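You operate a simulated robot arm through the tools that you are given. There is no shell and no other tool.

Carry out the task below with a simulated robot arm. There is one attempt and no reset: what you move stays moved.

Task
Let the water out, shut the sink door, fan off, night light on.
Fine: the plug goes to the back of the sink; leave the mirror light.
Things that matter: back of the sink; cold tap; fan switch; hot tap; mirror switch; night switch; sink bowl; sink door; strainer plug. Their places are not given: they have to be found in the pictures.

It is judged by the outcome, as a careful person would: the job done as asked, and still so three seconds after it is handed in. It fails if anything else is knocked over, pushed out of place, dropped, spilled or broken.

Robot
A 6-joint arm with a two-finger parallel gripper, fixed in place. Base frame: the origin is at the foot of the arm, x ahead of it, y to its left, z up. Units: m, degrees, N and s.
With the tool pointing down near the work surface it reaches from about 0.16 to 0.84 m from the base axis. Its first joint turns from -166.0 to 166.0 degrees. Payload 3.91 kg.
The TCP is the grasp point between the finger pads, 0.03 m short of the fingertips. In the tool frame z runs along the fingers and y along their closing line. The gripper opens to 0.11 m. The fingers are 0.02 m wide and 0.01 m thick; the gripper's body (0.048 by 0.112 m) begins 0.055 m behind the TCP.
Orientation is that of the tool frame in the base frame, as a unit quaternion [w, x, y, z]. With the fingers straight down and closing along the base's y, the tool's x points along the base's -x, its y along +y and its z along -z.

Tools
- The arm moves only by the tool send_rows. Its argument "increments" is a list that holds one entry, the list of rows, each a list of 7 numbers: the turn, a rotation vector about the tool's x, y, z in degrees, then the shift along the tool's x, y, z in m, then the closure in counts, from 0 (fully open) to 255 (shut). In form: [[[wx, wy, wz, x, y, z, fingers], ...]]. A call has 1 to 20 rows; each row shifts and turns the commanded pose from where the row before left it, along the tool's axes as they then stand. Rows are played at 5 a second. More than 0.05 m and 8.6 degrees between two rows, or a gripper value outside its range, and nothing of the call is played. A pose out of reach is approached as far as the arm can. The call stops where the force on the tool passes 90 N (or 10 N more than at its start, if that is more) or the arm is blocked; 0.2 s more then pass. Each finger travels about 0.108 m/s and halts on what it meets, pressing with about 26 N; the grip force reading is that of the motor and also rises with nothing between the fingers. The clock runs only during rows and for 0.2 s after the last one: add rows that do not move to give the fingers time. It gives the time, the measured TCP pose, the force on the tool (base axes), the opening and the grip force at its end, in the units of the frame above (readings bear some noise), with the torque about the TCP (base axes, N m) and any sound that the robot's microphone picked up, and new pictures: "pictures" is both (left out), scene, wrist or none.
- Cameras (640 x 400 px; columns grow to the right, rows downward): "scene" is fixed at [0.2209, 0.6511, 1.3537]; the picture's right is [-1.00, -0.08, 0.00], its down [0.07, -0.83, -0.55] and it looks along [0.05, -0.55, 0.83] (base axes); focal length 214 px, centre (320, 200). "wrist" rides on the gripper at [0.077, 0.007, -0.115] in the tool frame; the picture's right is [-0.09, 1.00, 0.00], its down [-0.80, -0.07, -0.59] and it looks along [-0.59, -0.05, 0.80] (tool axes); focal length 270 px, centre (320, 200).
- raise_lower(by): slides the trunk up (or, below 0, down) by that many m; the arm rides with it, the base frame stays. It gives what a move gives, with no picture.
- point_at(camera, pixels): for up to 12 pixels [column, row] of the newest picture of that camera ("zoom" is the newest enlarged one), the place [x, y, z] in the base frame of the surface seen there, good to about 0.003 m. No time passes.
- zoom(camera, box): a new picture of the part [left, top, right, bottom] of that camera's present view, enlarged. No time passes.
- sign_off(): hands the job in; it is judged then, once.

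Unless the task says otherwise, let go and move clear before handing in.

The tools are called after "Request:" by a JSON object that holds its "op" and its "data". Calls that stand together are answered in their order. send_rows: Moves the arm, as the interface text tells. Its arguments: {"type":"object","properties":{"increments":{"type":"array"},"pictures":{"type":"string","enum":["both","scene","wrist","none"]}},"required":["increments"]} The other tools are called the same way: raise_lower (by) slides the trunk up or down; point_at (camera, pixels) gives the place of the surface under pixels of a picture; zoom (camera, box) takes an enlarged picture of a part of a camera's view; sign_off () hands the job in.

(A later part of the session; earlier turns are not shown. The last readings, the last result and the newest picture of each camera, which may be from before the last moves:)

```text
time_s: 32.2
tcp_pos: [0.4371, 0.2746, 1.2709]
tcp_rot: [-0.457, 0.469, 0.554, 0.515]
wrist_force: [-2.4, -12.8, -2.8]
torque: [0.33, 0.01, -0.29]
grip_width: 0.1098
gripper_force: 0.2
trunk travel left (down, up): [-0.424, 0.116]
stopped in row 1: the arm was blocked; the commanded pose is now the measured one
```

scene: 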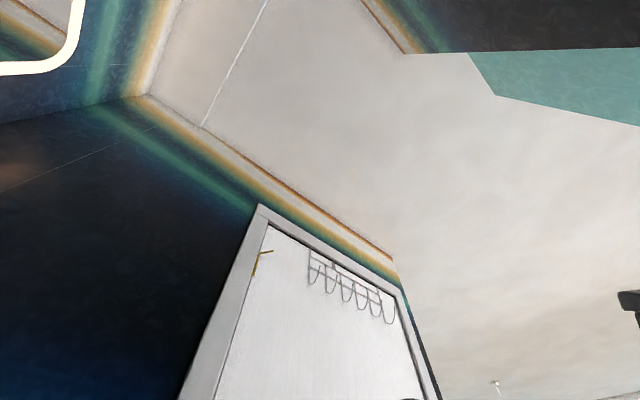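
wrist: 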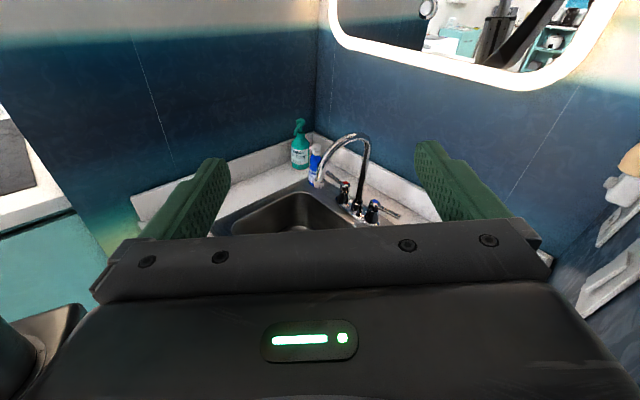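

The arm was blocked again, with the wrist housing near the right-hand door/wall (u≈0.28 of 0.297). I take small steps: yaw right, which swings the wrist away from that wall.

Request:
{"op": "send_rows", "data": {"increments": [[[-4, 0, 0, 0, 0, 0, 0], [-4, 0, 0, 0, 0, 0, 0], [0, 0, 0, 0, 0, 0, 0]]], "pictures": "both"}}

Request:
{"op": "zoom", "data": {"camera": "wrist", "box": [400, 0, 640, 110]}}

```text
time_s: 32.5
tcp_pos: [0.4253, 0.2102, 1.3125]
tcp_rot: [-0.486, 0.479, 0.324, 0.655]
wrist_force: [-15.9, -27.3, -2.3]
torque: [-0.47, 0.39, -0.64]
grip_width: 0.1099
gripper_force: 0.0
trunk travel left (down, up): [-0.424, 0.116]
stopped in row 1: the arm was blocked; the commanded pose is now the measured one
```

scene: 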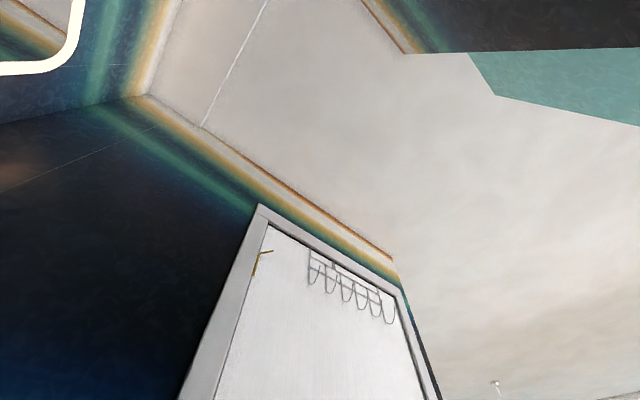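
wrist: 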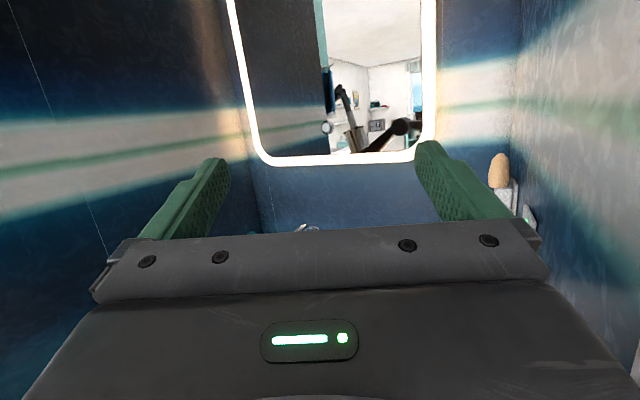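

```text
2.67 times, centred on (520, 55) of wrist
```

zoom: 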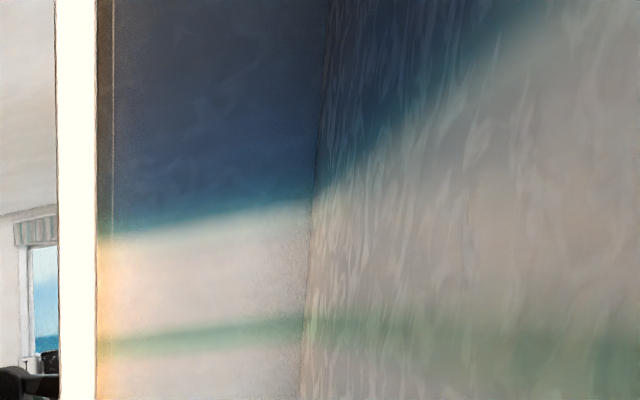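

The arm is moving oddly (possibly flipping joint branches). I look at its reflection in the mirror to understand its configuration before moving more.

Request:
{"op": "zoom", "data": {"camera": "wrist", "box": [260, 60, 440, 170]}}

```text
3.56 times, centred on (350, 115) of wrist
```

zoom: 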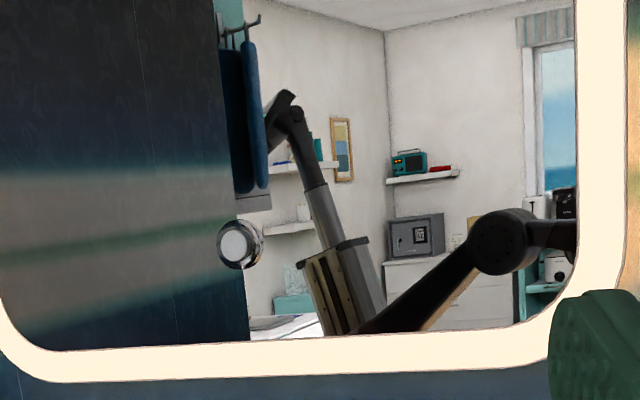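

The mast in the reflection seems to lean, and the TCP moved more than commanded. I send one null row to see whether things are stable.

Request:
{"op": "send_rows", "data": {"increments": [[[0, 0, 0, 0, 0, 0, 0]]], "pictures": "both"}}

```text
time_s: 32.9
tcp_pos: [0.496, 0.2714, 1.2891]
tcp_rot: [-0.427, 0.171, 0.28, 0.842]
wrist_force: [-1.6, -0.2, -1.2]
torque: [0.04, 0.07, -0.07]
grip_width: 0.1101
gripper_force: 0.1
trunk travel left (down, up): [-0.424, 0.116]
stopped in row 1: the arm was blocked; the commanded pose is now the measured one
```

scene: 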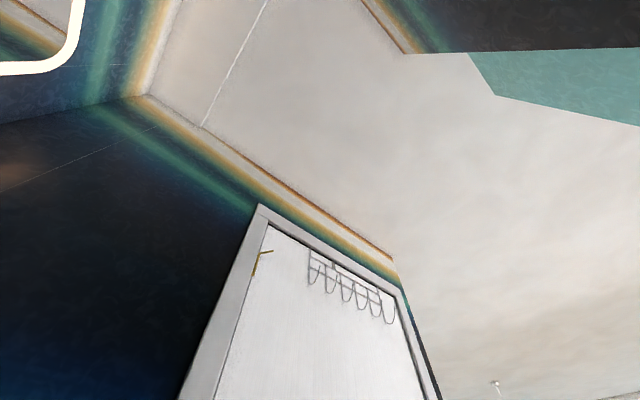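
wrist: 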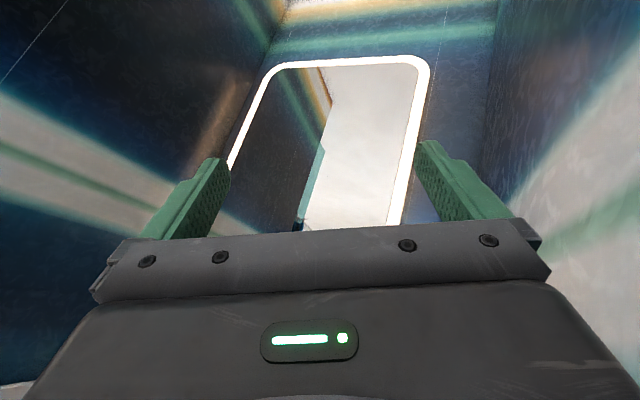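

The arm still drifts with a null command (likely changing joint branch while settling). Forces are low, so I give it a few more null rows to settle.

Request:
{"op": "send_rows", "data": {"increments": [[[0, 0, 0, 0, 0, 0, 0], [0, 0, 0, 0, 0, 0, 0], [0, 0, 0, 0, 0, 0, 0], [0, 0, 0, 0, 0, 0, 0], [0, 0, 0, 0, 0, 0, 0]]], "pictures": "both"}}

```text
time_s: 33.2
tcp_pos: [0.4891, 0.2355, 1.3293]
tcp_rot: [-0.387, 0.088, 0.189, 0.898]
wrist_force: [-0.1, 0.1, 0.1]
torque: [0.0, 0.03, -0.02]
grip_width: 0.1099
gripper_force: 0.1
trunk travel left (down, up): [-0.424, 0.116]
stopped in row 1: the arm was blocked; the commanded pose is now the measured one
```

scene: 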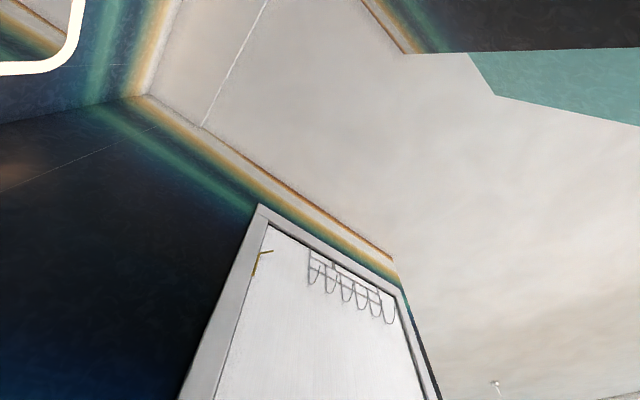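
wrist: 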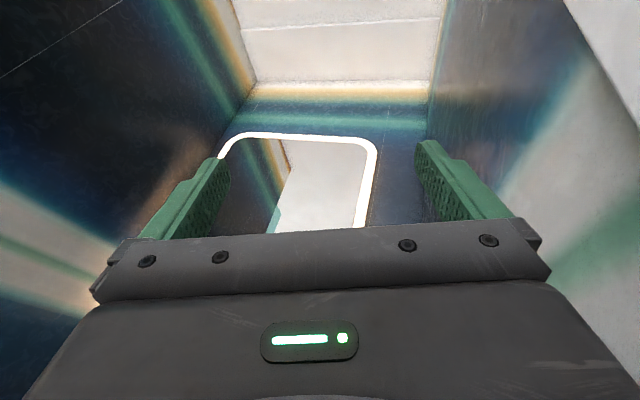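

It is still drifting (tool pitching up) without contact force; readings look like joints travelling to a consistent solution. I continue with null rows and watch.

Request:
{"op": "send_rows", "data": {"increments": [[[0, 0, 0, 0, 0, 0, 0], [0, 0, 0, 0, 0, 0, 0]]], "pictures": "both"}}

```text
time_s: 33.5
tcp_pos: [0.4821, 0.2291, 1.3329]
tcp_rot: [-0.346, 0.056, 0.187, 0.918]
wrist_force: [0.3, 0.8, -1.0]
torque: [0.0, 0.02, 0.01]
grip_width: 0.11
gripper_force: 0.0
trunk travel left (down, up): [-0.424, 0.116]
stopped in row 1: the arm was blocked; the commanded pose is now the measured one
```

scene: 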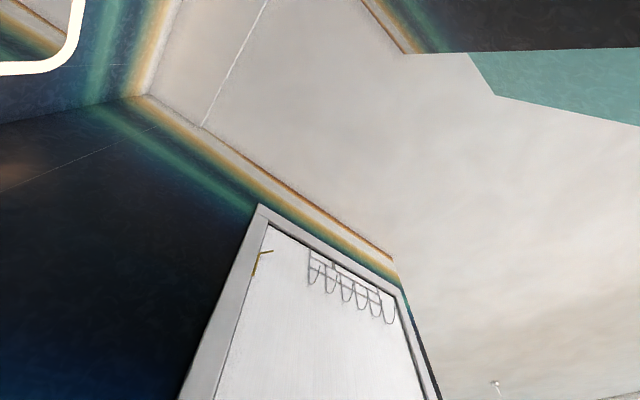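
wrist: 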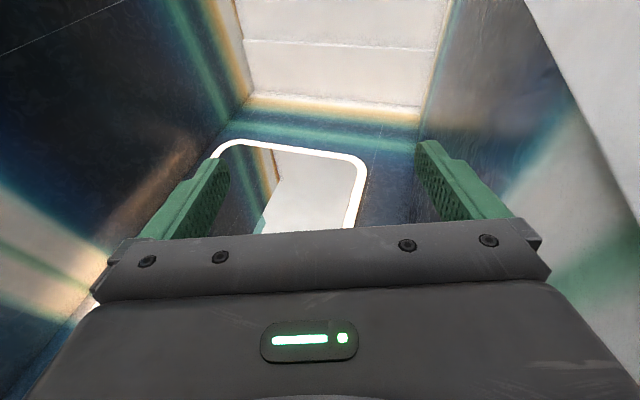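

It has nearly settled but still reports blocked; my wrist is close to the right-hand wall/door frame. I measure how near those surfaces are.

Request:
{"op": "point_at", "data": {"camera": "wrist", "pixels": [[600, 300], [560, 150], [530, 60], [600, 60], [630, 150], [480, 130], [350, 60], [60, 100], [40, 250], [90, 310], [635, 350], [340, 160]]}}

Request:
{"op": "zoom", "data": {"camera": "wrist", "box": [200, 130, 380, 235]}}

```text
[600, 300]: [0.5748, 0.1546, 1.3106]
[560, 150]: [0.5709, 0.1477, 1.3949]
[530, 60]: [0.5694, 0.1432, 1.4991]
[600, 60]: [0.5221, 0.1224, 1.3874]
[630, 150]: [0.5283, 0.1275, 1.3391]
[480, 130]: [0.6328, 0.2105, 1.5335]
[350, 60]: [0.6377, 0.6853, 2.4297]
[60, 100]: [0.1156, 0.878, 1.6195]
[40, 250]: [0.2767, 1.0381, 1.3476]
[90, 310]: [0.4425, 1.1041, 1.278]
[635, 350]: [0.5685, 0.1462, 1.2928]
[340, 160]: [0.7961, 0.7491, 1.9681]
```

```text
3.56 times, centred on (290, 182) of wrist
```

zoom: 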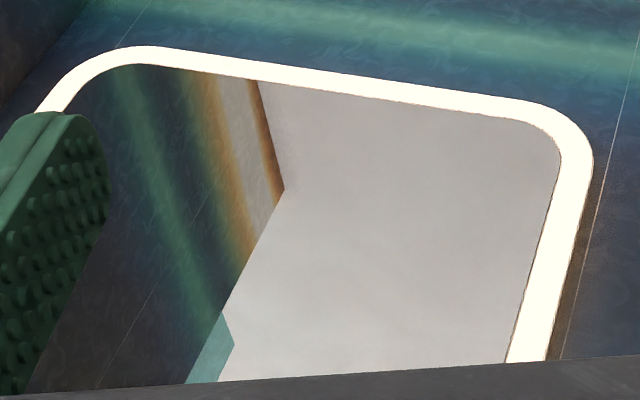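

The surfaces confirm the door frame/wall is within a few cm of my wrist. I try a small shift straight away from that wall (−u, 3 cm) to free the arm.

Request:
{"op": "send_rows", "data": {"increments": [[[0, 0, 0, 0.002, -0.019, 0.006, 0], [0, 0, 0, 0.002, -0.019, 0.006, 0], [0, 0, 0, 0, 0, 0, 0]]], "pictures": "both"}}

```text
time_s: 34.0
tcp_pos: [0.4753, 0.2305, 1.3309]
tcp_rot: [-0.308, 0.037, 0.198, 0.93]
wrist_force: [0.4, 0.1, -0.6]
torque: [0.0, -0.02, -0.01]
grip_width: 0.1099
gripper_force: 0.1
trunk travel left (down, up): [-0.424, 0.116]
stopped in row 2: the arm was blocked; the commanded pose is now the measured one
```

scene: 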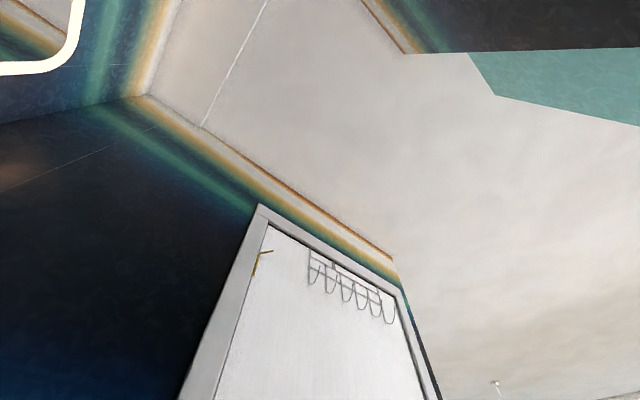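
wrist: 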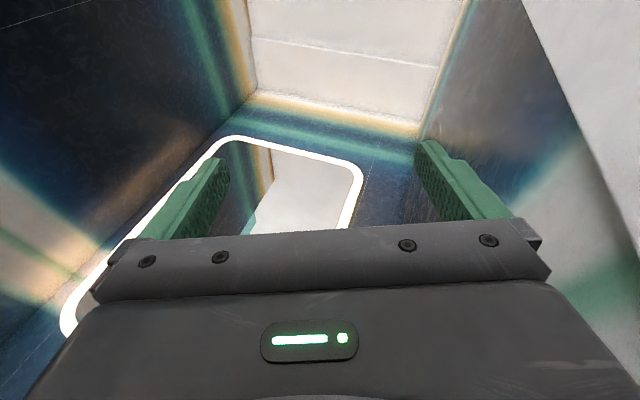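

The shift partly worked. I try pitching the tool forward/down in small steps, which swings the wrist back away from the frame and lets me see the mirror.

Request:
{"op": "send_rows", "data": {"increments": [[[0, -4, 0, 0, -0.01, 0, 0], [0, -4, 0, 0, -0.01, 0, 0], [0, -4, 0, 0, -0.01, 0, 0]]], "pictures": "wrist"}}

```text
time_s: 34.5
tcp_pos: [0.4765, 0.2299, 1.3318]
tcp_rot: [-0.259, 0.03, 0.197, 0.945]
wrist_force: [-0.2, -0.5, 0.7]
torque: [-0.01, 0.05, -0.03]
grip_width: 0.1099
gripper_force: 0.0
trunk travel left (down, up): [-0.424, 0.116]
stopped in row 2: the arm was blocked; the commanded pose is now the measured one
```

wrist: 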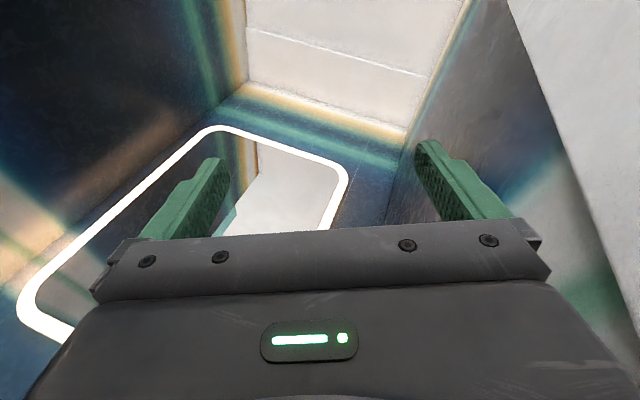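

Position now holds; only a roll of about −6° about the tool axis occurred, i.e. the last joint is unwinding from the big roll I made. I help it by commanding negative roll.

Request:
{"op": "send_rows", "data": {"increments": [[[0, 0, -8, 0, 0, 0, 0], [0, 0, -8, 0, 0, 0, 0], [0, 0, -8, 0, 0, 0, 0], [0, 0, -8, 0, 0, 0, 0], [0, 0, 0, 0, 0, 0, 0]]], "pictures": "wrist"}}

```text
time_s: 35.9
tcp_pos: [0.4734, 0.2299, 1.3293]
tcp_rot: [0.042, -0.04, 0.198, 0.978]
wrist_force: [0.4, -0.1, -0.1]
torque: [0.05, -0.03, 0.0]
grip_width: 0.1098
gripper_force: 0.1
trunk travel left (down, up): [-0.424, 0.116]
stopped in row 5: the arm was blocked; the commanded pose is now the measured one
```

wrist: 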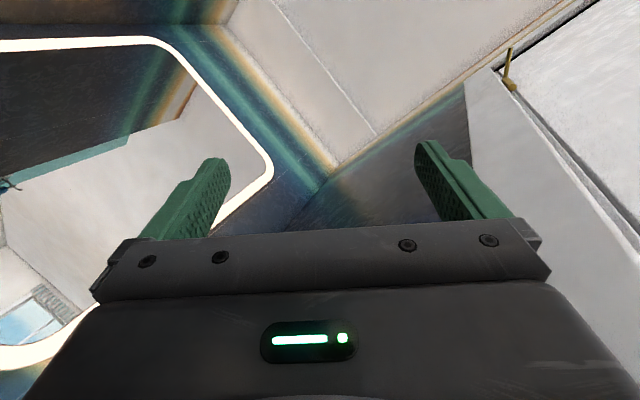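

The unwind works (rolled about −35°). I continue unrolling.

Request:
{"op": "send_rows", "data": {"increments": [[[0, 0, -8, 0, 0, 0, 0], [0, 0, -8, 0, 0, 0, 0], [0, 0, -8, 0, 0, 0, 0], [0, 0, -8, 0, 0, 0, 0], [0, 0, -8, 0, 0, 0, 0], [0, 0, -8, 0, 0, 0, 0], [0, 0, 0, 0, 0, 0, 0]]], "pictures": "wrist"}}

```text
time_s: 37.7
tcp_pos: [0.4716, 0.2304, 1.3271]
tcp_rot: [0.463, -0.125, 0.162, 0.862]
wrist_force: [-0.1, 0.5, -0.9]
torque: [-0.02, -0.02, 0.01]
grip_width: 0.1097
gripper_force: 0.0
trunk travel left (down, up): [-0.424, 0.116]
stopped in row 7: the arm was blocked; the commanded pose is now the measured one
```

wrist: 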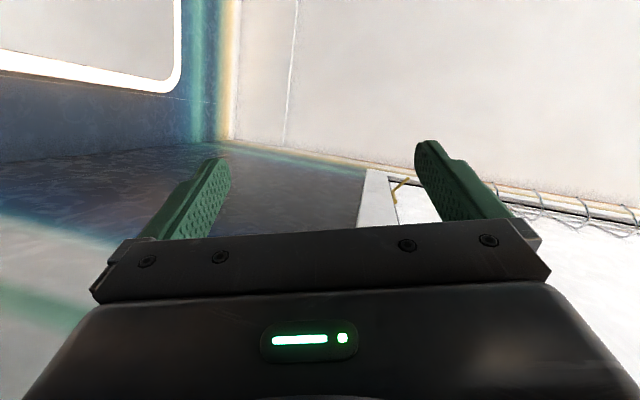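

Rolling executes but something still blocks at rest. I try a small translation away from the wall and upward: −u 2 cm plus along the tool axis.

Request:
{"op": "send_rows", "data": {"increments": [[[0, 0, 0, 0.018, 0, 0.02, 0], [0, 0, 0, 0.018, 0, 0.02, 0], [0, 0, 0, 0, 0, 0, 0]]], "pictures": "both"}}

```text
time_s: 38.2
tcp_pos: [0.4686, 0.2299, 1.3258]
tcp_rot: [0.488, -0.137, 0.156, 0.848]
wrist_force: [0.6, -0.2, -0.9]
torque: [0.0, -0.01, 0.03]
grip_width: 0.1101
gripper_force: 0.1
trunk travel left (down, up): [-0.424, 0.116]
stopped in row 2: the arm was blocked; the commanded pose is now the measured one
```

scene: 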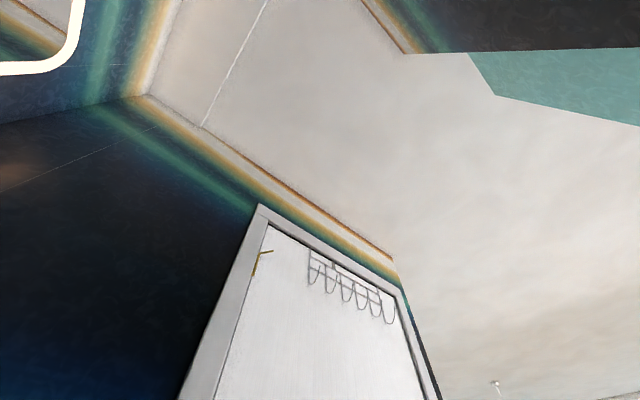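
wrist: 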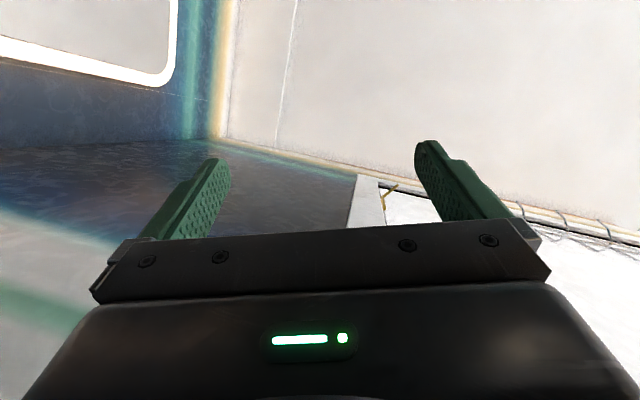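

Translations are not executing. I test the trunk slide with a tiny rise to see how the arm responds.

Request:
{"op": "raise_lower", "data": {"by": 0.02}}

```text
time_s: 38.9
tcp_pos: [0.4697, 0.2287, 1.3271]
tcp_rot: [0.484, -0.13, 0.157, 0.851]
wrist_force: [0.1, 0.7, 0.5]
torque: [-0.01, 0.02, 0.01]
grip_width: 0.1098
gripper_force: 0.0
trunk travel left (down, up): [-0.444, 0.096]
```

The trunk moved 2 cm but the TCP did not, so the arm is truly wedged. I roll the wrist back to about the earlier angle where the mirror showed on the left, to see the robot's posture in it.

Request:
{"op": "send_rows", "data": {"increments": [[[0, 0, 8, 0, 0, 0, 0], [0, 0, 8, 0, 0, 0, 0], [0, 0, 8, 0, 0, 0, 0], [0, 0, 8, 0, 0, 0, 0], [0, 0, 8, 0, 0, 0, 0]]], "pictures": "both"}}

```text
time_s: 40.3
tcp_pos: [0.4758, 0.2273, 1.3266]
tcp_rot: [0.181, -0.057, 0.19, 0.963]
wrist_force: [-0.9, -0.7, 0.3]
torque: [-0.03, 0.01, -0.02]
grip_width: 0.1099
gripper_force: 0.1
out of reach, approached as far as the arm can: row 1
trunk travel left (down, up): [-0.444, 0.096]
stopped in row 5: the arm was blocked; the commanded pose is now the measured one
```

scene: 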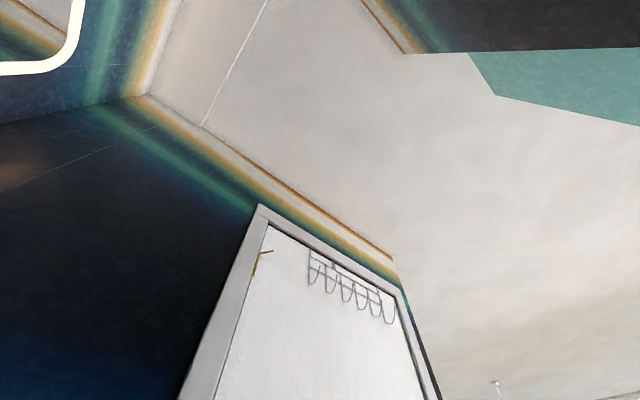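
wrist: 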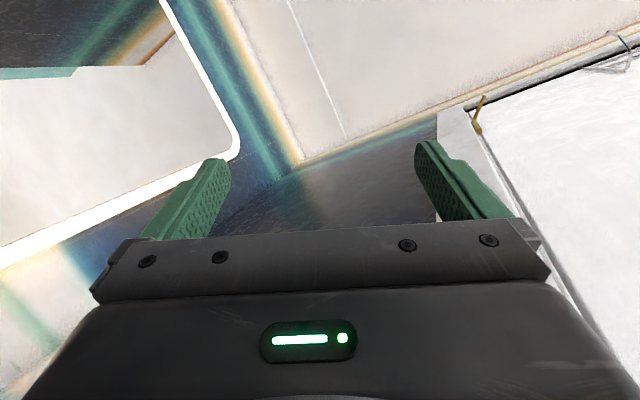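

The mirror is at the upper left; I roll a bit more to bring its lower part (and my reflection) into view.

Request:
{"op": "send_rows", "data": {"increments": [[[0, 0, 8, 0, 0, 0, 0], [0, 0, 8, 0, 0, 0, 0], [0, 0, 8, 0, 0, 0, 0]]], "pictures": "wrist"}}

Request:
{"op": "zoom", "data": {"camera": "wrist", "box": [0, 100, 240, 400]}}

```text
time_s: 41.3
tcp_pos: [0.4818, 0.2244, 1.3274]
tcp_rot: [0.002, -0.005, 0.192, 0.981]
wrist_force: [0.9, -0.5, -0.2]
torque: [-0.04, -0.01, 0.01]
grip_width: 0.1101
gripper_force: 0.2
trunk travel left (down, up): [-0.444, 0.096]
stopped in row 3: the arm was blocked; the commanded pose is now the measured one
```

wrist: 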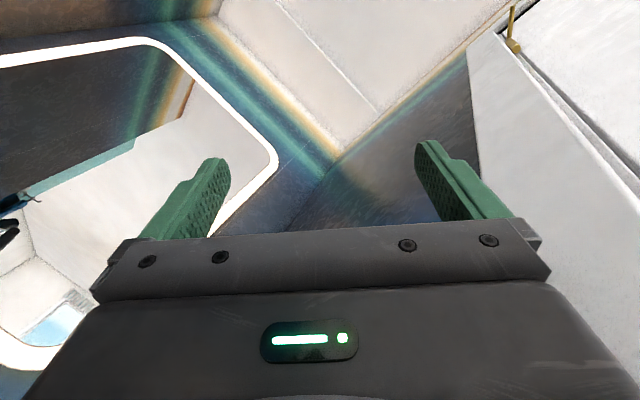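

```text
1.33 times, centred on (120, 250) of wrist
```

zoom: 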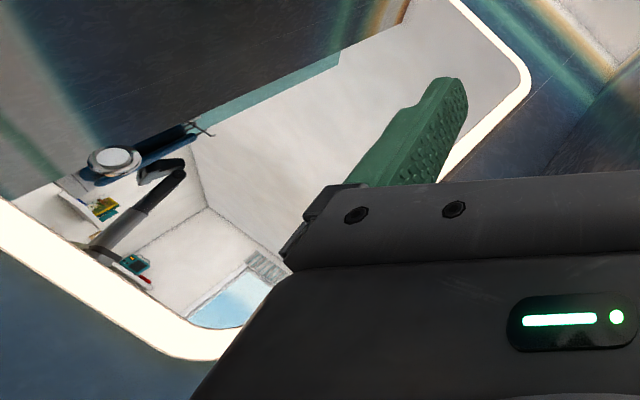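

In the mirror I can see the mast and head. I zoom in there for detail.

Request:
{"op": "zoom", "data": {"camera": "wrist", "box": [0, 180, 110, 380]}}

Request:
{"op": "zoom", "data": {"camera": "wrist", "box": [0, 170, 60, 290]}}

```text
2.00 times, centred on (55, 280) of wrist
```

zoom: 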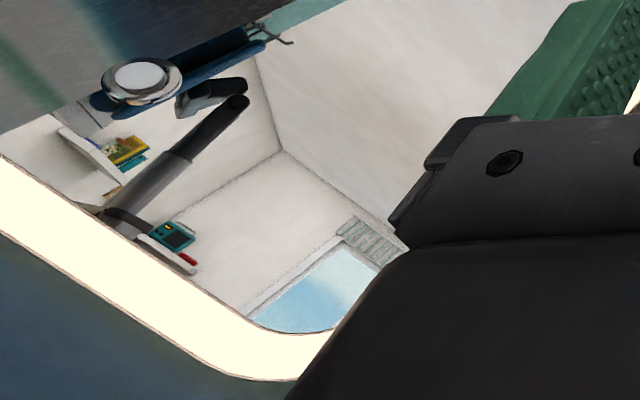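

```text
3.33 times, centred on (30, 230) of wrist
```

zoom: 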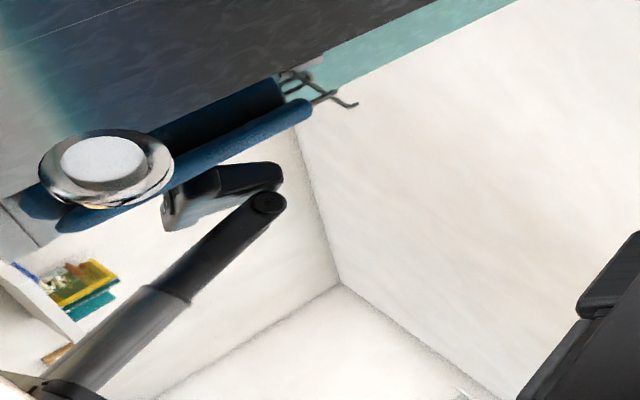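

Zoom can show beyond the frame edge. I use that to look lower-left at the rest of my arm in the mirror.

Request:
{"op": "zoom", "data": {"camera": "wrist", "box": [0, 100, 2, 400]}}

Request:
{"op": "zoom", "data": {"camera": "scene", "box": [560, 0, 640, 400]}}

Request:
{"op": "zoom", "data": {"camera": "scene", "box": [400, 398, 600, 400]}}

```text
1.33 times, centred on (1, 250) of wrist
```

zoom: 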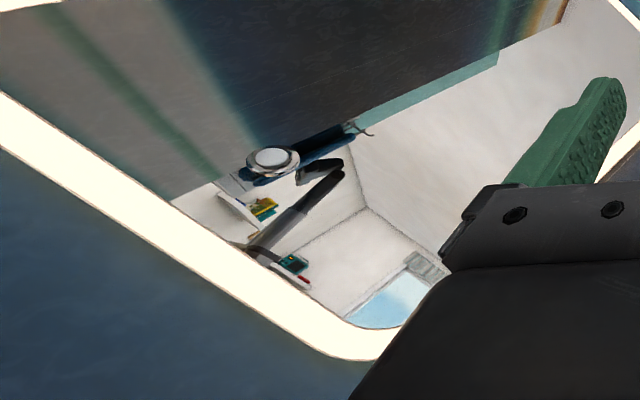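

```text
1.00 times, centred on (600, 200) of scene (not enlarged: the box is as wide or as high as the picture)
```

zoom: 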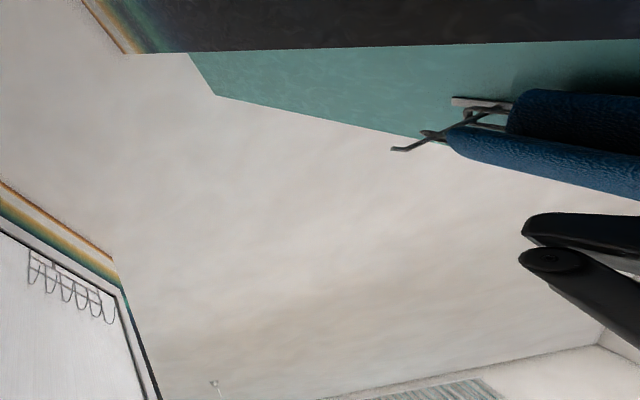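

```text
3.20 times, centred on (500, 399) of scene
```

zoom: 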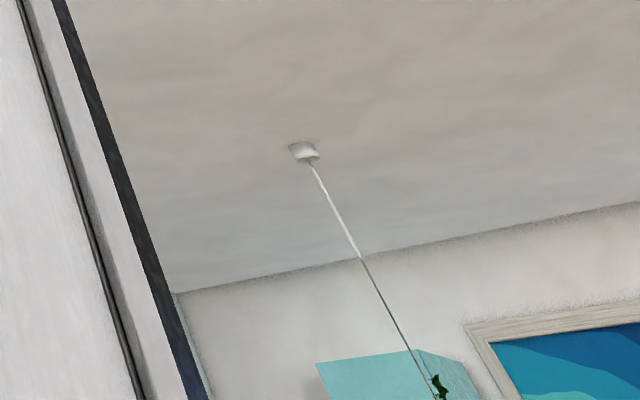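

The scene zoom can be re-centred beyond its edge too. I use it to look lower, at the robot itself and the alcove.

Request:
{"op": "zoom", "data": {"camera": "scene", "box": [0, 398, 640, 400]}}

Request:
{"op": "zoom", "data": {"camera": "scene", "box": [638, 0, 640, 400]}}

Request:
{"op": "point_at", "data": {"camera": "zoom", "pixels": [[520, 255], [500, 225], [600, 330], [630, 350], [490, 230], [560, 215], [620, 310]]}}

```text
1.00 times, centred on (320, 399) of scene (not enlarged: the box is as wide or as high as the picture)
```

zoom: 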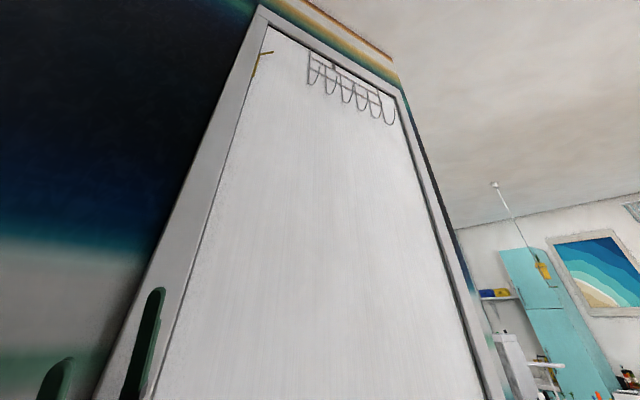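

```text
1.00 times, centred on (639, 200) of scene (not enlarged: the box is as wide or as high as the picture)
```

zoom: 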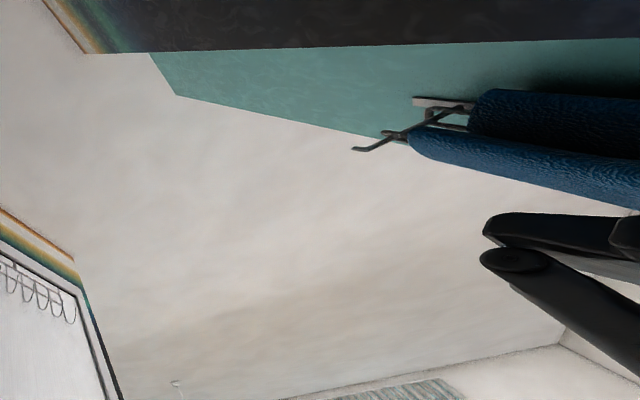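

```text
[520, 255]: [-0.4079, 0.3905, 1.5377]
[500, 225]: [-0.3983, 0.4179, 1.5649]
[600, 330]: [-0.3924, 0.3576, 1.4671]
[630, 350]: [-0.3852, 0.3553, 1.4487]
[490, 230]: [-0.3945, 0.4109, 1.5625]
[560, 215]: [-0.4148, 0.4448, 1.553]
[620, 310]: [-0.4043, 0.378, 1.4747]
```

The head is now at [-0.40,0.41,1.56] versus [-0.13,0.09,1.52] at first, so the robot is tilted about 15° left, propped by its wrist on the right wall. I retract the arm away from the wall in steps so it settles upright, checking the head's place after each.

Request:
{"op": "send_rows", "data": {"increments": [[[0, 0, 0, 0.0212, -0.0195, 0.0082, 0], [0, 0, 0, 0.0212, -0.0195, 0.0082, 0], [0, 0, 0, 0.0212, -0.0195, 0.0082, 0]]], "pictures": "both"}}

Request:
{"op": "zoom", "data": {"camera": "scene", "box": [638, 0, 640, 400]}}

Request:
{"op": "point_at", "data": {"camera": "zoom", "pixels": [[520, 255], [500, 225], [600, 330], [630, 350], [490, 230], [560, 215], [620, 310]]}}

```text
time_s: 41.7
tcp_pos: [0.483, 0.2232, 1.3278]
tcp_rot: [0.027, -0.008, 0.189, 0.981]
wrist_force: [0.2, -0.7, -0.1]
torque: [0.01, -0.01, 0.01]
grip_width: 0.1101
gripper_force: 0.0
trunk travel left (down, up): [-0.444, 0.096]
stopped in row 2: the arm was blocked; the commanded pose is now the measured one
```

scene: 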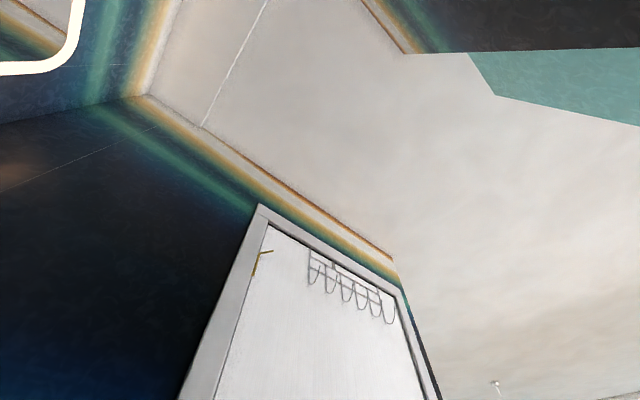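
wrist: 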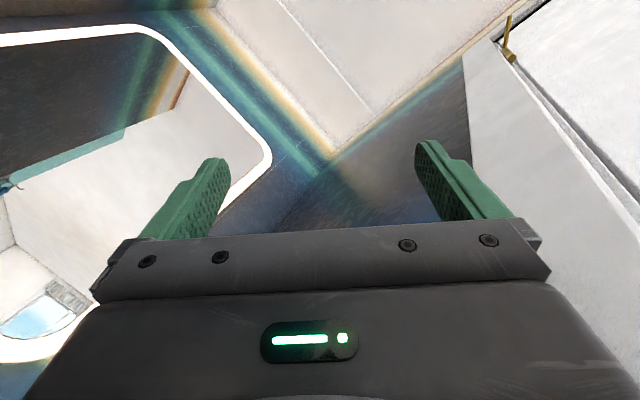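

```text
1.00 times, centred on (639, 200) of scene (not enlarged: the box is as wide or as high as the picture)
```

zoom: 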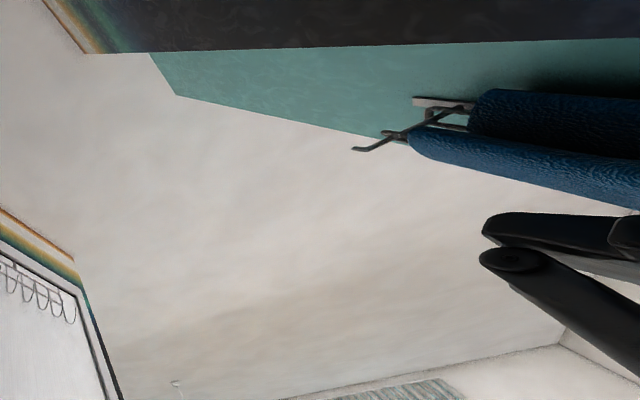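

```text
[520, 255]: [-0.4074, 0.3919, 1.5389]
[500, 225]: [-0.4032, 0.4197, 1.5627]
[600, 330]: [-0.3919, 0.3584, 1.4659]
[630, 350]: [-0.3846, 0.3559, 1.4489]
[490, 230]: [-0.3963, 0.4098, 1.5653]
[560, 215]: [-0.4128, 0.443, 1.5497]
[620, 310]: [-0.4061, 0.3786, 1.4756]
```

No change from a gentle step. I try a larger, faster step away from the wall (5 cm per row).

Request:
{"op": "send_rows", "data": {"increments": [[[0, 0, 0, 0.035, -0.032, 0.0135, 0], [0, 0, 0, 0.035, -0.032, 0.0135, 0], [0, 0, 0, 0.035, -0.032, 0.0135, 0], [0, 0, 0, 0.035, -0.032, 0.0135, 0], [0, 0, 0, 0, 0, 0, 0]]], "pictures": "both"}}

Request:
{"op": "zoom", "data": {"camera": "scene", "box": [638, 0, 640, 400]}}

Request:
{"op": "point_at", "data": {"camera": "zoom", "pixels": [[520, 255], [600, 330], [630, 350], [490, 230], [560, 215], [620, 310]]}}

```text
time_s: 42.1
tcp_pos: [0.4828, 0.2251, 1.3274]
tcp_rot: [0.054, -0.015, 0.19, 0.98]
wrist_force: [0.2, 0.5, 0.1]
torque: [-0.01, -0.02, 0.03]
grip_width: 0.1102
gripper_force: 0.1
trunk travel left (down, up): [-0.444, 0.096]
stopped in row 2: the arm was blocked; the commanded pose is now the measured one
```

scene: 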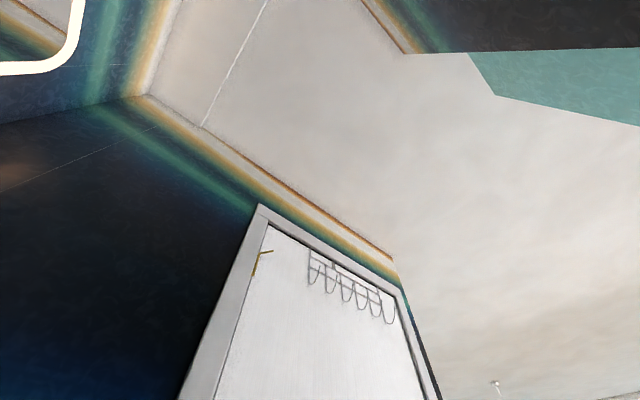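
wrist: 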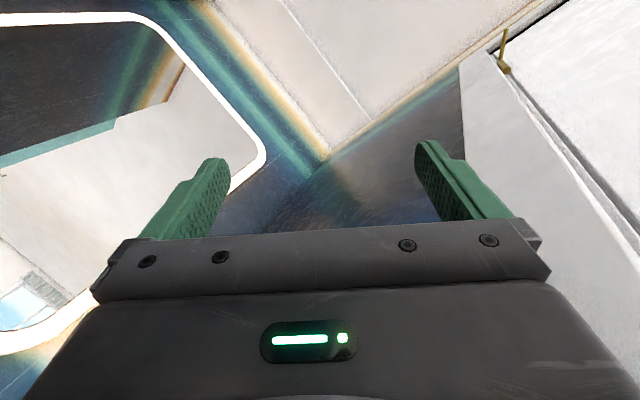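

```text
1.00 times, centred on (639, 200) of scene (not enlarged: the box is as wide or as high as the picture)
```

zoom: 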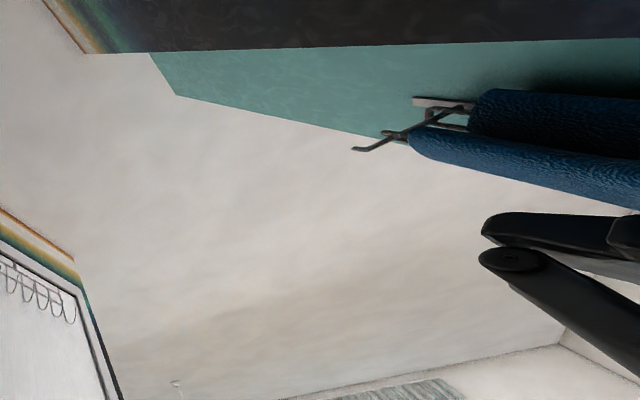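

```text
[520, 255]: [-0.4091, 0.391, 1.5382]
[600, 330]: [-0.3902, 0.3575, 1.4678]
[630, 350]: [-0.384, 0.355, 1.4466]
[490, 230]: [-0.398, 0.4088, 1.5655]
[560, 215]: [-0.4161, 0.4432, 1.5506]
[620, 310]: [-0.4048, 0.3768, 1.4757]
```

Only the last joint answers; the head has not moved. I test the trunk again by 3 cm and watch how the head moves, to learn the column's true direction.

Request:
{"op": "raise_lower", "data": {"by": 0.04}}

Request:
{"op": "zoom", "data": {"camera": "scene", "box": [638, 0, 640, 400]}}

Request:
{"op": "point_at", "data": {"camera": "zoom", "pixels": [[520, 255], [600, 330], [630, 350], [490, 230], [560, 215], [620, 310]]}}

```text
time_s: 43.1
tcp_pos: [0.4658, 0.1272, 1.1136]
tcp_rot: [0.272, 0.086, 0.153, 0.946]
wrist_force: [-171.0, 309.0, -50.8]
torque: [18.91, 9.51, 0.43]
grip_width: 0.1098
gripper_force: 0.0
trunk travel left (down, up): [-0.495, 0.045]
stopped: the arm was blocked; the commanded pose is now the measured one
```

```text
1.00 times, centred on (639, 200) of scene (not enlarged: the box is as wide or as high as the picture)
```

zoom: 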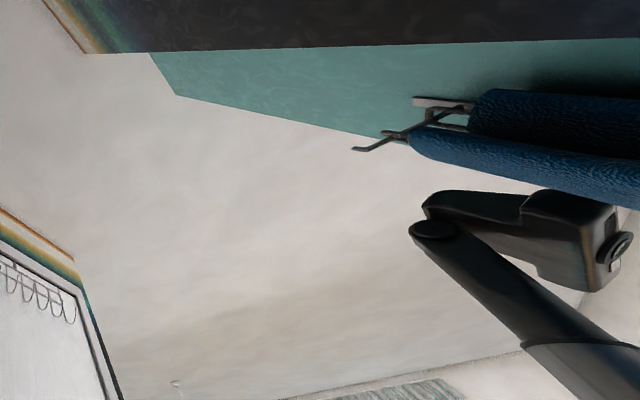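

```text
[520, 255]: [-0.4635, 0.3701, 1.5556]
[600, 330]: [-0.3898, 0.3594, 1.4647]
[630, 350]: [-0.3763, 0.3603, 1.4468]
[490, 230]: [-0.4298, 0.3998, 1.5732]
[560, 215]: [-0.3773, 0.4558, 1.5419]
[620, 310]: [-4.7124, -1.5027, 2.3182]
```

Now the tool presses the right wall hard (≈350 N). I take pictures at once with a small retreat command off the wall.

Request:
{"op": "zoom", "data": {"camera": "wrist", "box": [0, 0, 640, 400]}}

Request:
{"op": "zoom", "data": {"camera": "scene", "box": [0, 398, 640, 400]}}

```text
1.00 times, centred on (320, 200) of wrist (not enlarged: the box is as wide or as high as the picture)
```

zoom: 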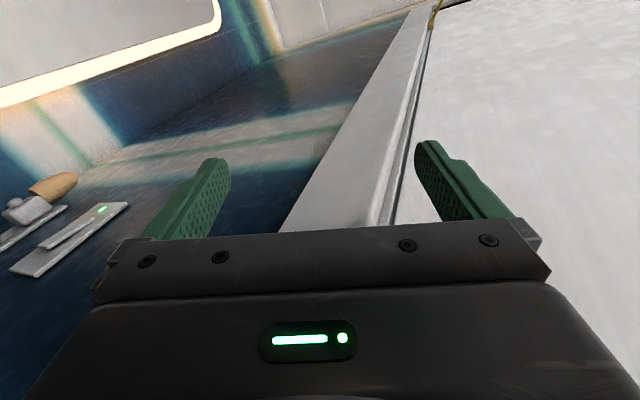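

```text
1.00 times, centred on (320, 399) of scene (not enlarged: the box is as wide or as high as the picture)
```

zoom: 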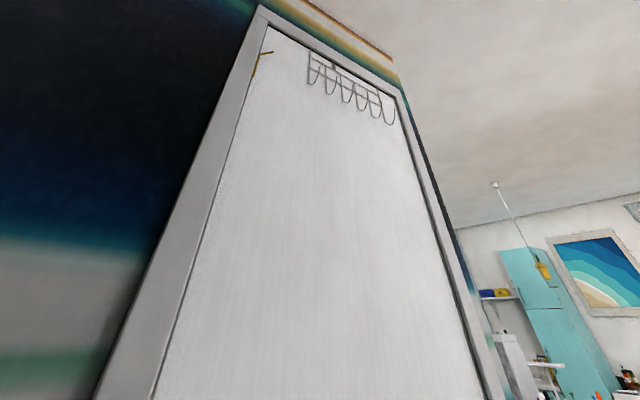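

The gripper's side leans on the door (right wall), with the switch plate visible at (70,235). I retreat straight off the wall.

Request:
{"op": "send_rows", "data": {"increments": [[[0, 0, 0, 0.0292, -0.0067, 0, 0], [0, 0, 0, 0.0292, -0.0067, 0, 0], [0, 0, 0, 0.0292, -0.0067, 0, 0]]], "pictures": "both"}}

Request:
{"op": "zoom", "data": {"camera": "scene", "box": [638, 0, 640, 400]}}

```text
time_s: 43.5
tcp_pos: [0.3615, 0.0048, 1.1225]
tcp_rot: [0.538, 0.009, 0.096, 0.838]
wrist_force: [-132.9, 268.9, 8.6]
torque: [25.1, 11.03, -0.41]
grip_width: 0.1102
gripper_force: 0.0
out of reach, approached as far as the arm can: row 1
trunk travel left (down, up): [-0.495, 0.045]
stopped in row 1: the arm was blocked; the commanded pose is now the measured one
```

scene: 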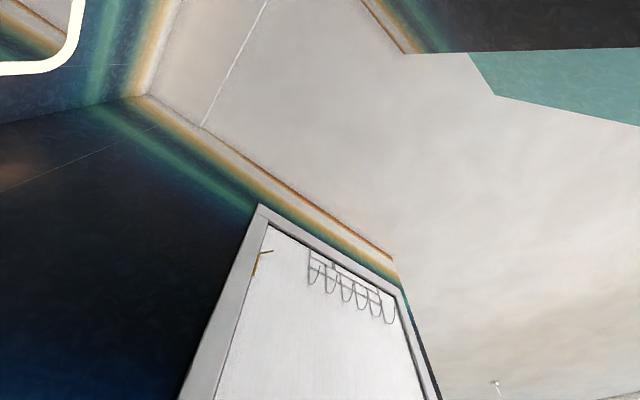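
wrist: 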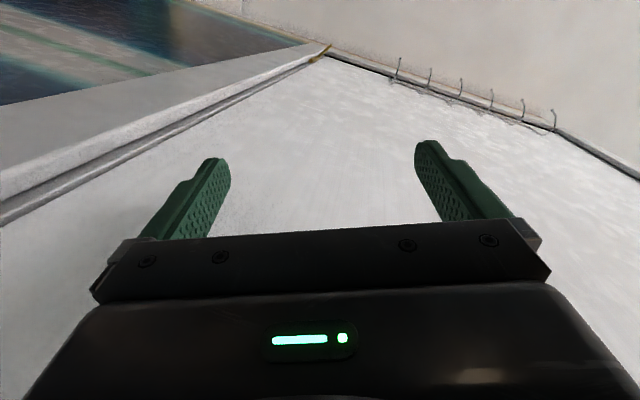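

```text
1.00 times, centred on (639, 200) of scene (not enlarged: the box is as wide or as high as the picture)
```

zoom: 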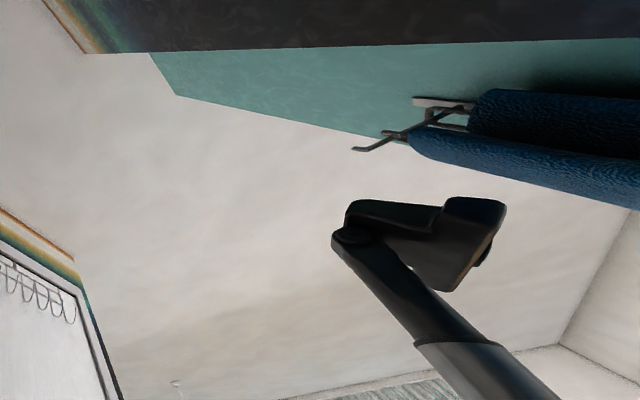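

The tool slid along the door toward the room; the head turned too. I keep commanding straight off the wall.

Request:
{"op": "send_rows", "data": {"increments": [[[0, 0, 0, 0.0375, 0.014, 0.001, 0], [0, 0, 0, 0.0375, 0.014, 0.001, 0], [0, 0, 0, 0.0375, 0.014, 0.001, 0]]], "pictures": "both"}}

Request:
{"op": "zoom", "data": {"camera": "scene", "box": [638, 0, 640, 400]}}

```text
time_s: 43.8
tcp_pos: [0.2799, -0.0807, 0.9796]
tcp_rot: [0.798, 0.144, 0.073, 0.581]
wrist_force: [-6.1, 203.7, 40.6]
torque: [-6.1, -1.76, 9.94]
grip_width: 0.0601
gripper_force: 0.1
trunk travel left (down, up): [-0.495, 0.045]
stopped in row 1: the arm was blocked; the commanded pose is now the measured one
```

scene: 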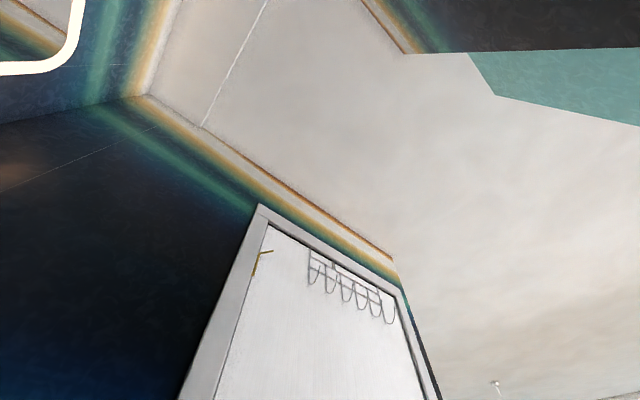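
wrist: 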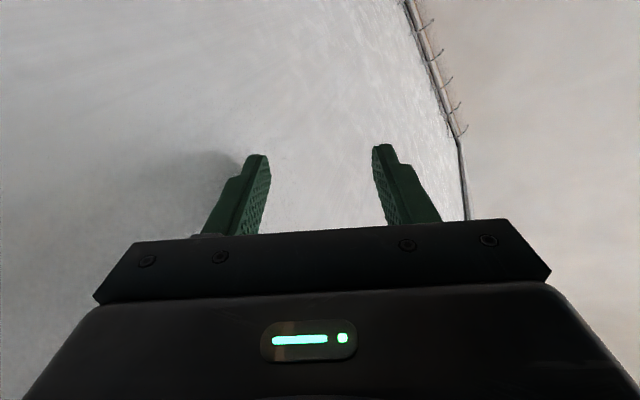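

```text
1.00 times, centred on (639, 200) of scene (not enlarged: the box is as wide or as high as the picture)
```

zoom: 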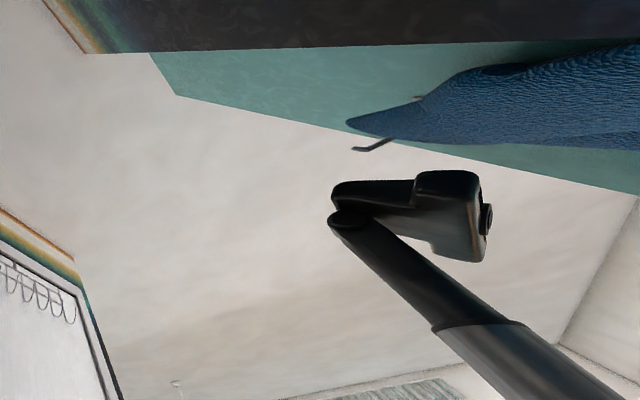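

The arm keeps sliding along the door and the blue towel got disturbed. I measure mast and towel positions before doing anything else.

Request:
{"op": "point_at", "data": {"camera": "zoom", "pixels": [[350, 218], [420, 280], [500, 345], [560, 385], [450, 190], [480, 250], [370, 120], [560, 90], [370, 145], [420, 97]]}}

Request:
{"op": "zoom", "data": {"camera": "wrist", "box": [0, 0, 640, 2]}}

Request:
{"op": "zoom", "data": {"camera": "wrist", "box": [0, 0, 2, 400]}}

Request:
{"op": "zoom", "data": {"camera": "wrist", "box": [638, 0, 640, 400]}}

```text
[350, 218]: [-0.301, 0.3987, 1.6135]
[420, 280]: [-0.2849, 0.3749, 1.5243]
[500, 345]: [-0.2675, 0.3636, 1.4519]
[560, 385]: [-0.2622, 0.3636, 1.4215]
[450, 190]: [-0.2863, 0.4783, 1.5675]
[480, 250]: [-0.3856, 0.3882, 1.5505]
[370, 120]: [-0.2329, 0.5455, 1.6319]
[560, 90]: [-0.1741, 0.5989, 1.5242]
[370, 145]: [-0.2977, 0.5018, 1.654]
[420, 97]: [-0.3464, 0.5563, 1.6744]
```

```text
1.00 times, centred on (320, 1) of wrist (not enlarged: the box is as wide or as high as the picture)
```

zoom: 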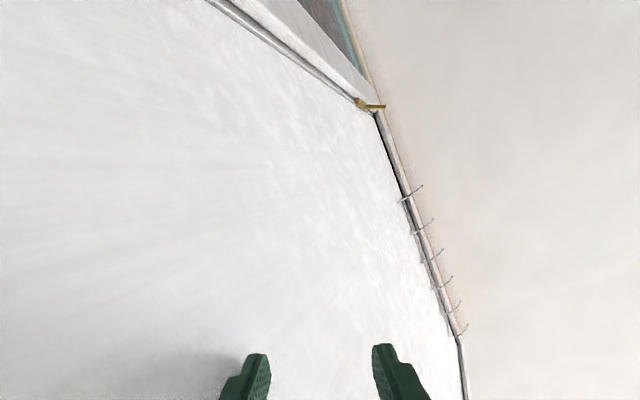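

```text
1.00 times, centred on (1, 200) of wrist (not enlarged: the box is as wide or as high as the picture)
```

zoom: 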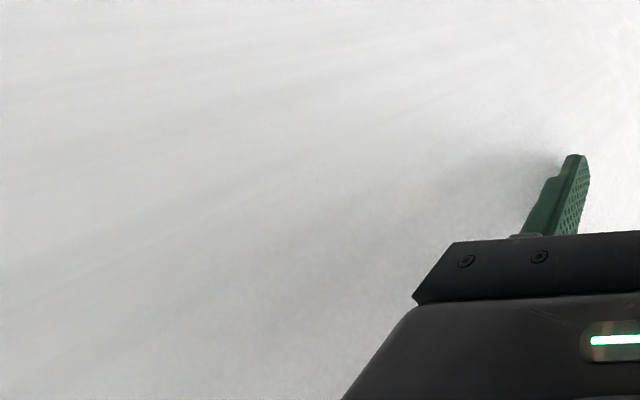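

```text
1.00 times, centred on (639, 200) of wrist (not enlarged: the box is as wide or as high as the picture)
```

zoom: 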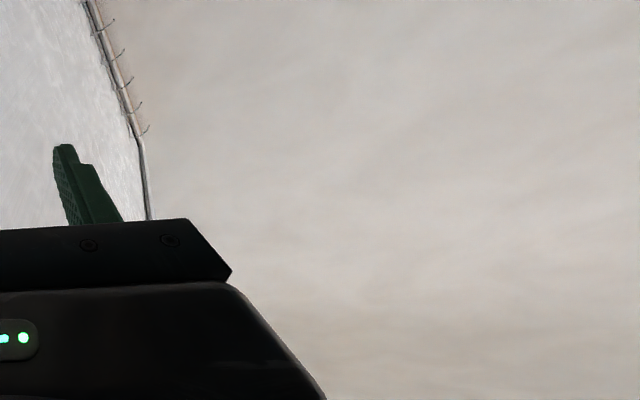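

The column is tilted about 15° while the arm drives through a joint flip against the door (force ≈205 N). I command motion along the door toward the open room (−v), the way it is already travelling, to get it clear of the wall.

Request:
{"op": "send_rows", "data": {"increments": [[[0, 0, 0, -0.0357, 0.0176, -0.004, 0], [0, 0, 0, -0.0357, 0.0176, -0.004, 0], [0, 0, 0, -0.0357, 0.0176, -0.004, 0]]], "pictures": "both"}}

Request:
{"op": "zoom", "data": {"camera": "scene", "box": [638, 0, 640, 400]}}

```text
time_s: 44.1
tcp_pos: [0.2534, -0.1036, 0.9372]
tcp_rot: [0.542, 0.01, 0.114, 0.833]
wrist_force: [-306.5, 316.0, -96.2]
torque: [32.27, 30.98, -9.71]
grip_width: 0.1101
gripper_force: 0.0
out of reach, approached as far as the arm can: row 1
trunk travel left (down, up): [-0.495, 0.045]
stopped in row 1: the force on the tool passed its limit at 285 N (the readings are from after the stop); the commanded pose is now the measured one
```

scene: 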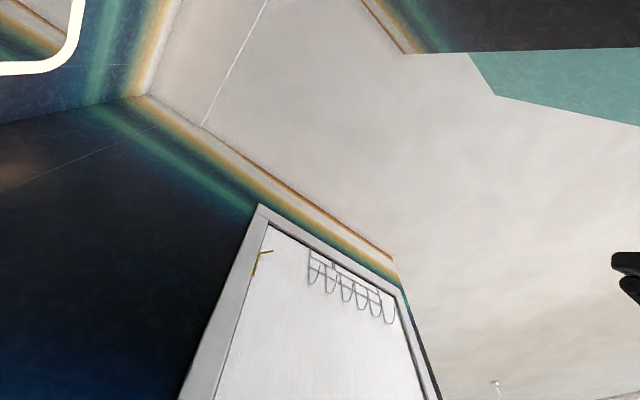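
wrist: 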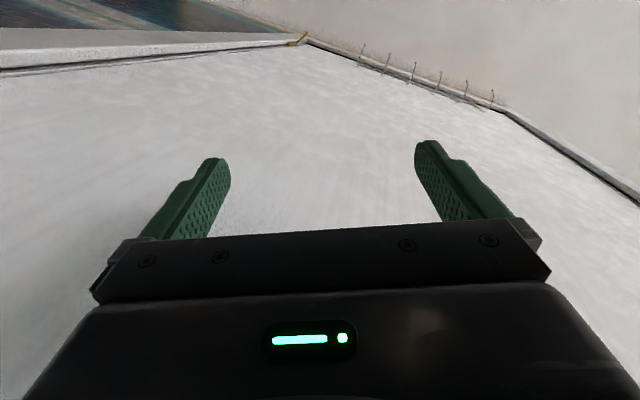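

```text
1.00 times, centred on (639, 200) of scene (not enlarged: the box is as wide or as high as the picture)
```

zoom: 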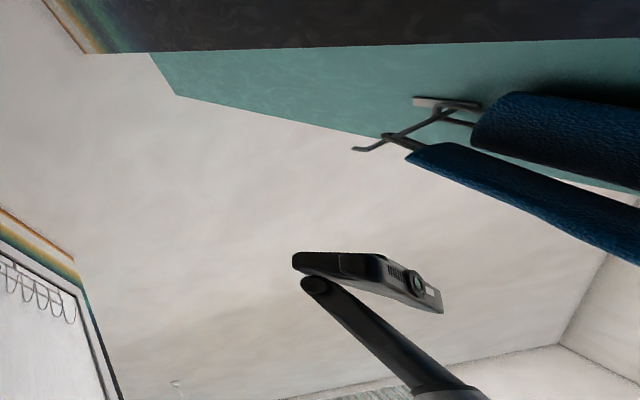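

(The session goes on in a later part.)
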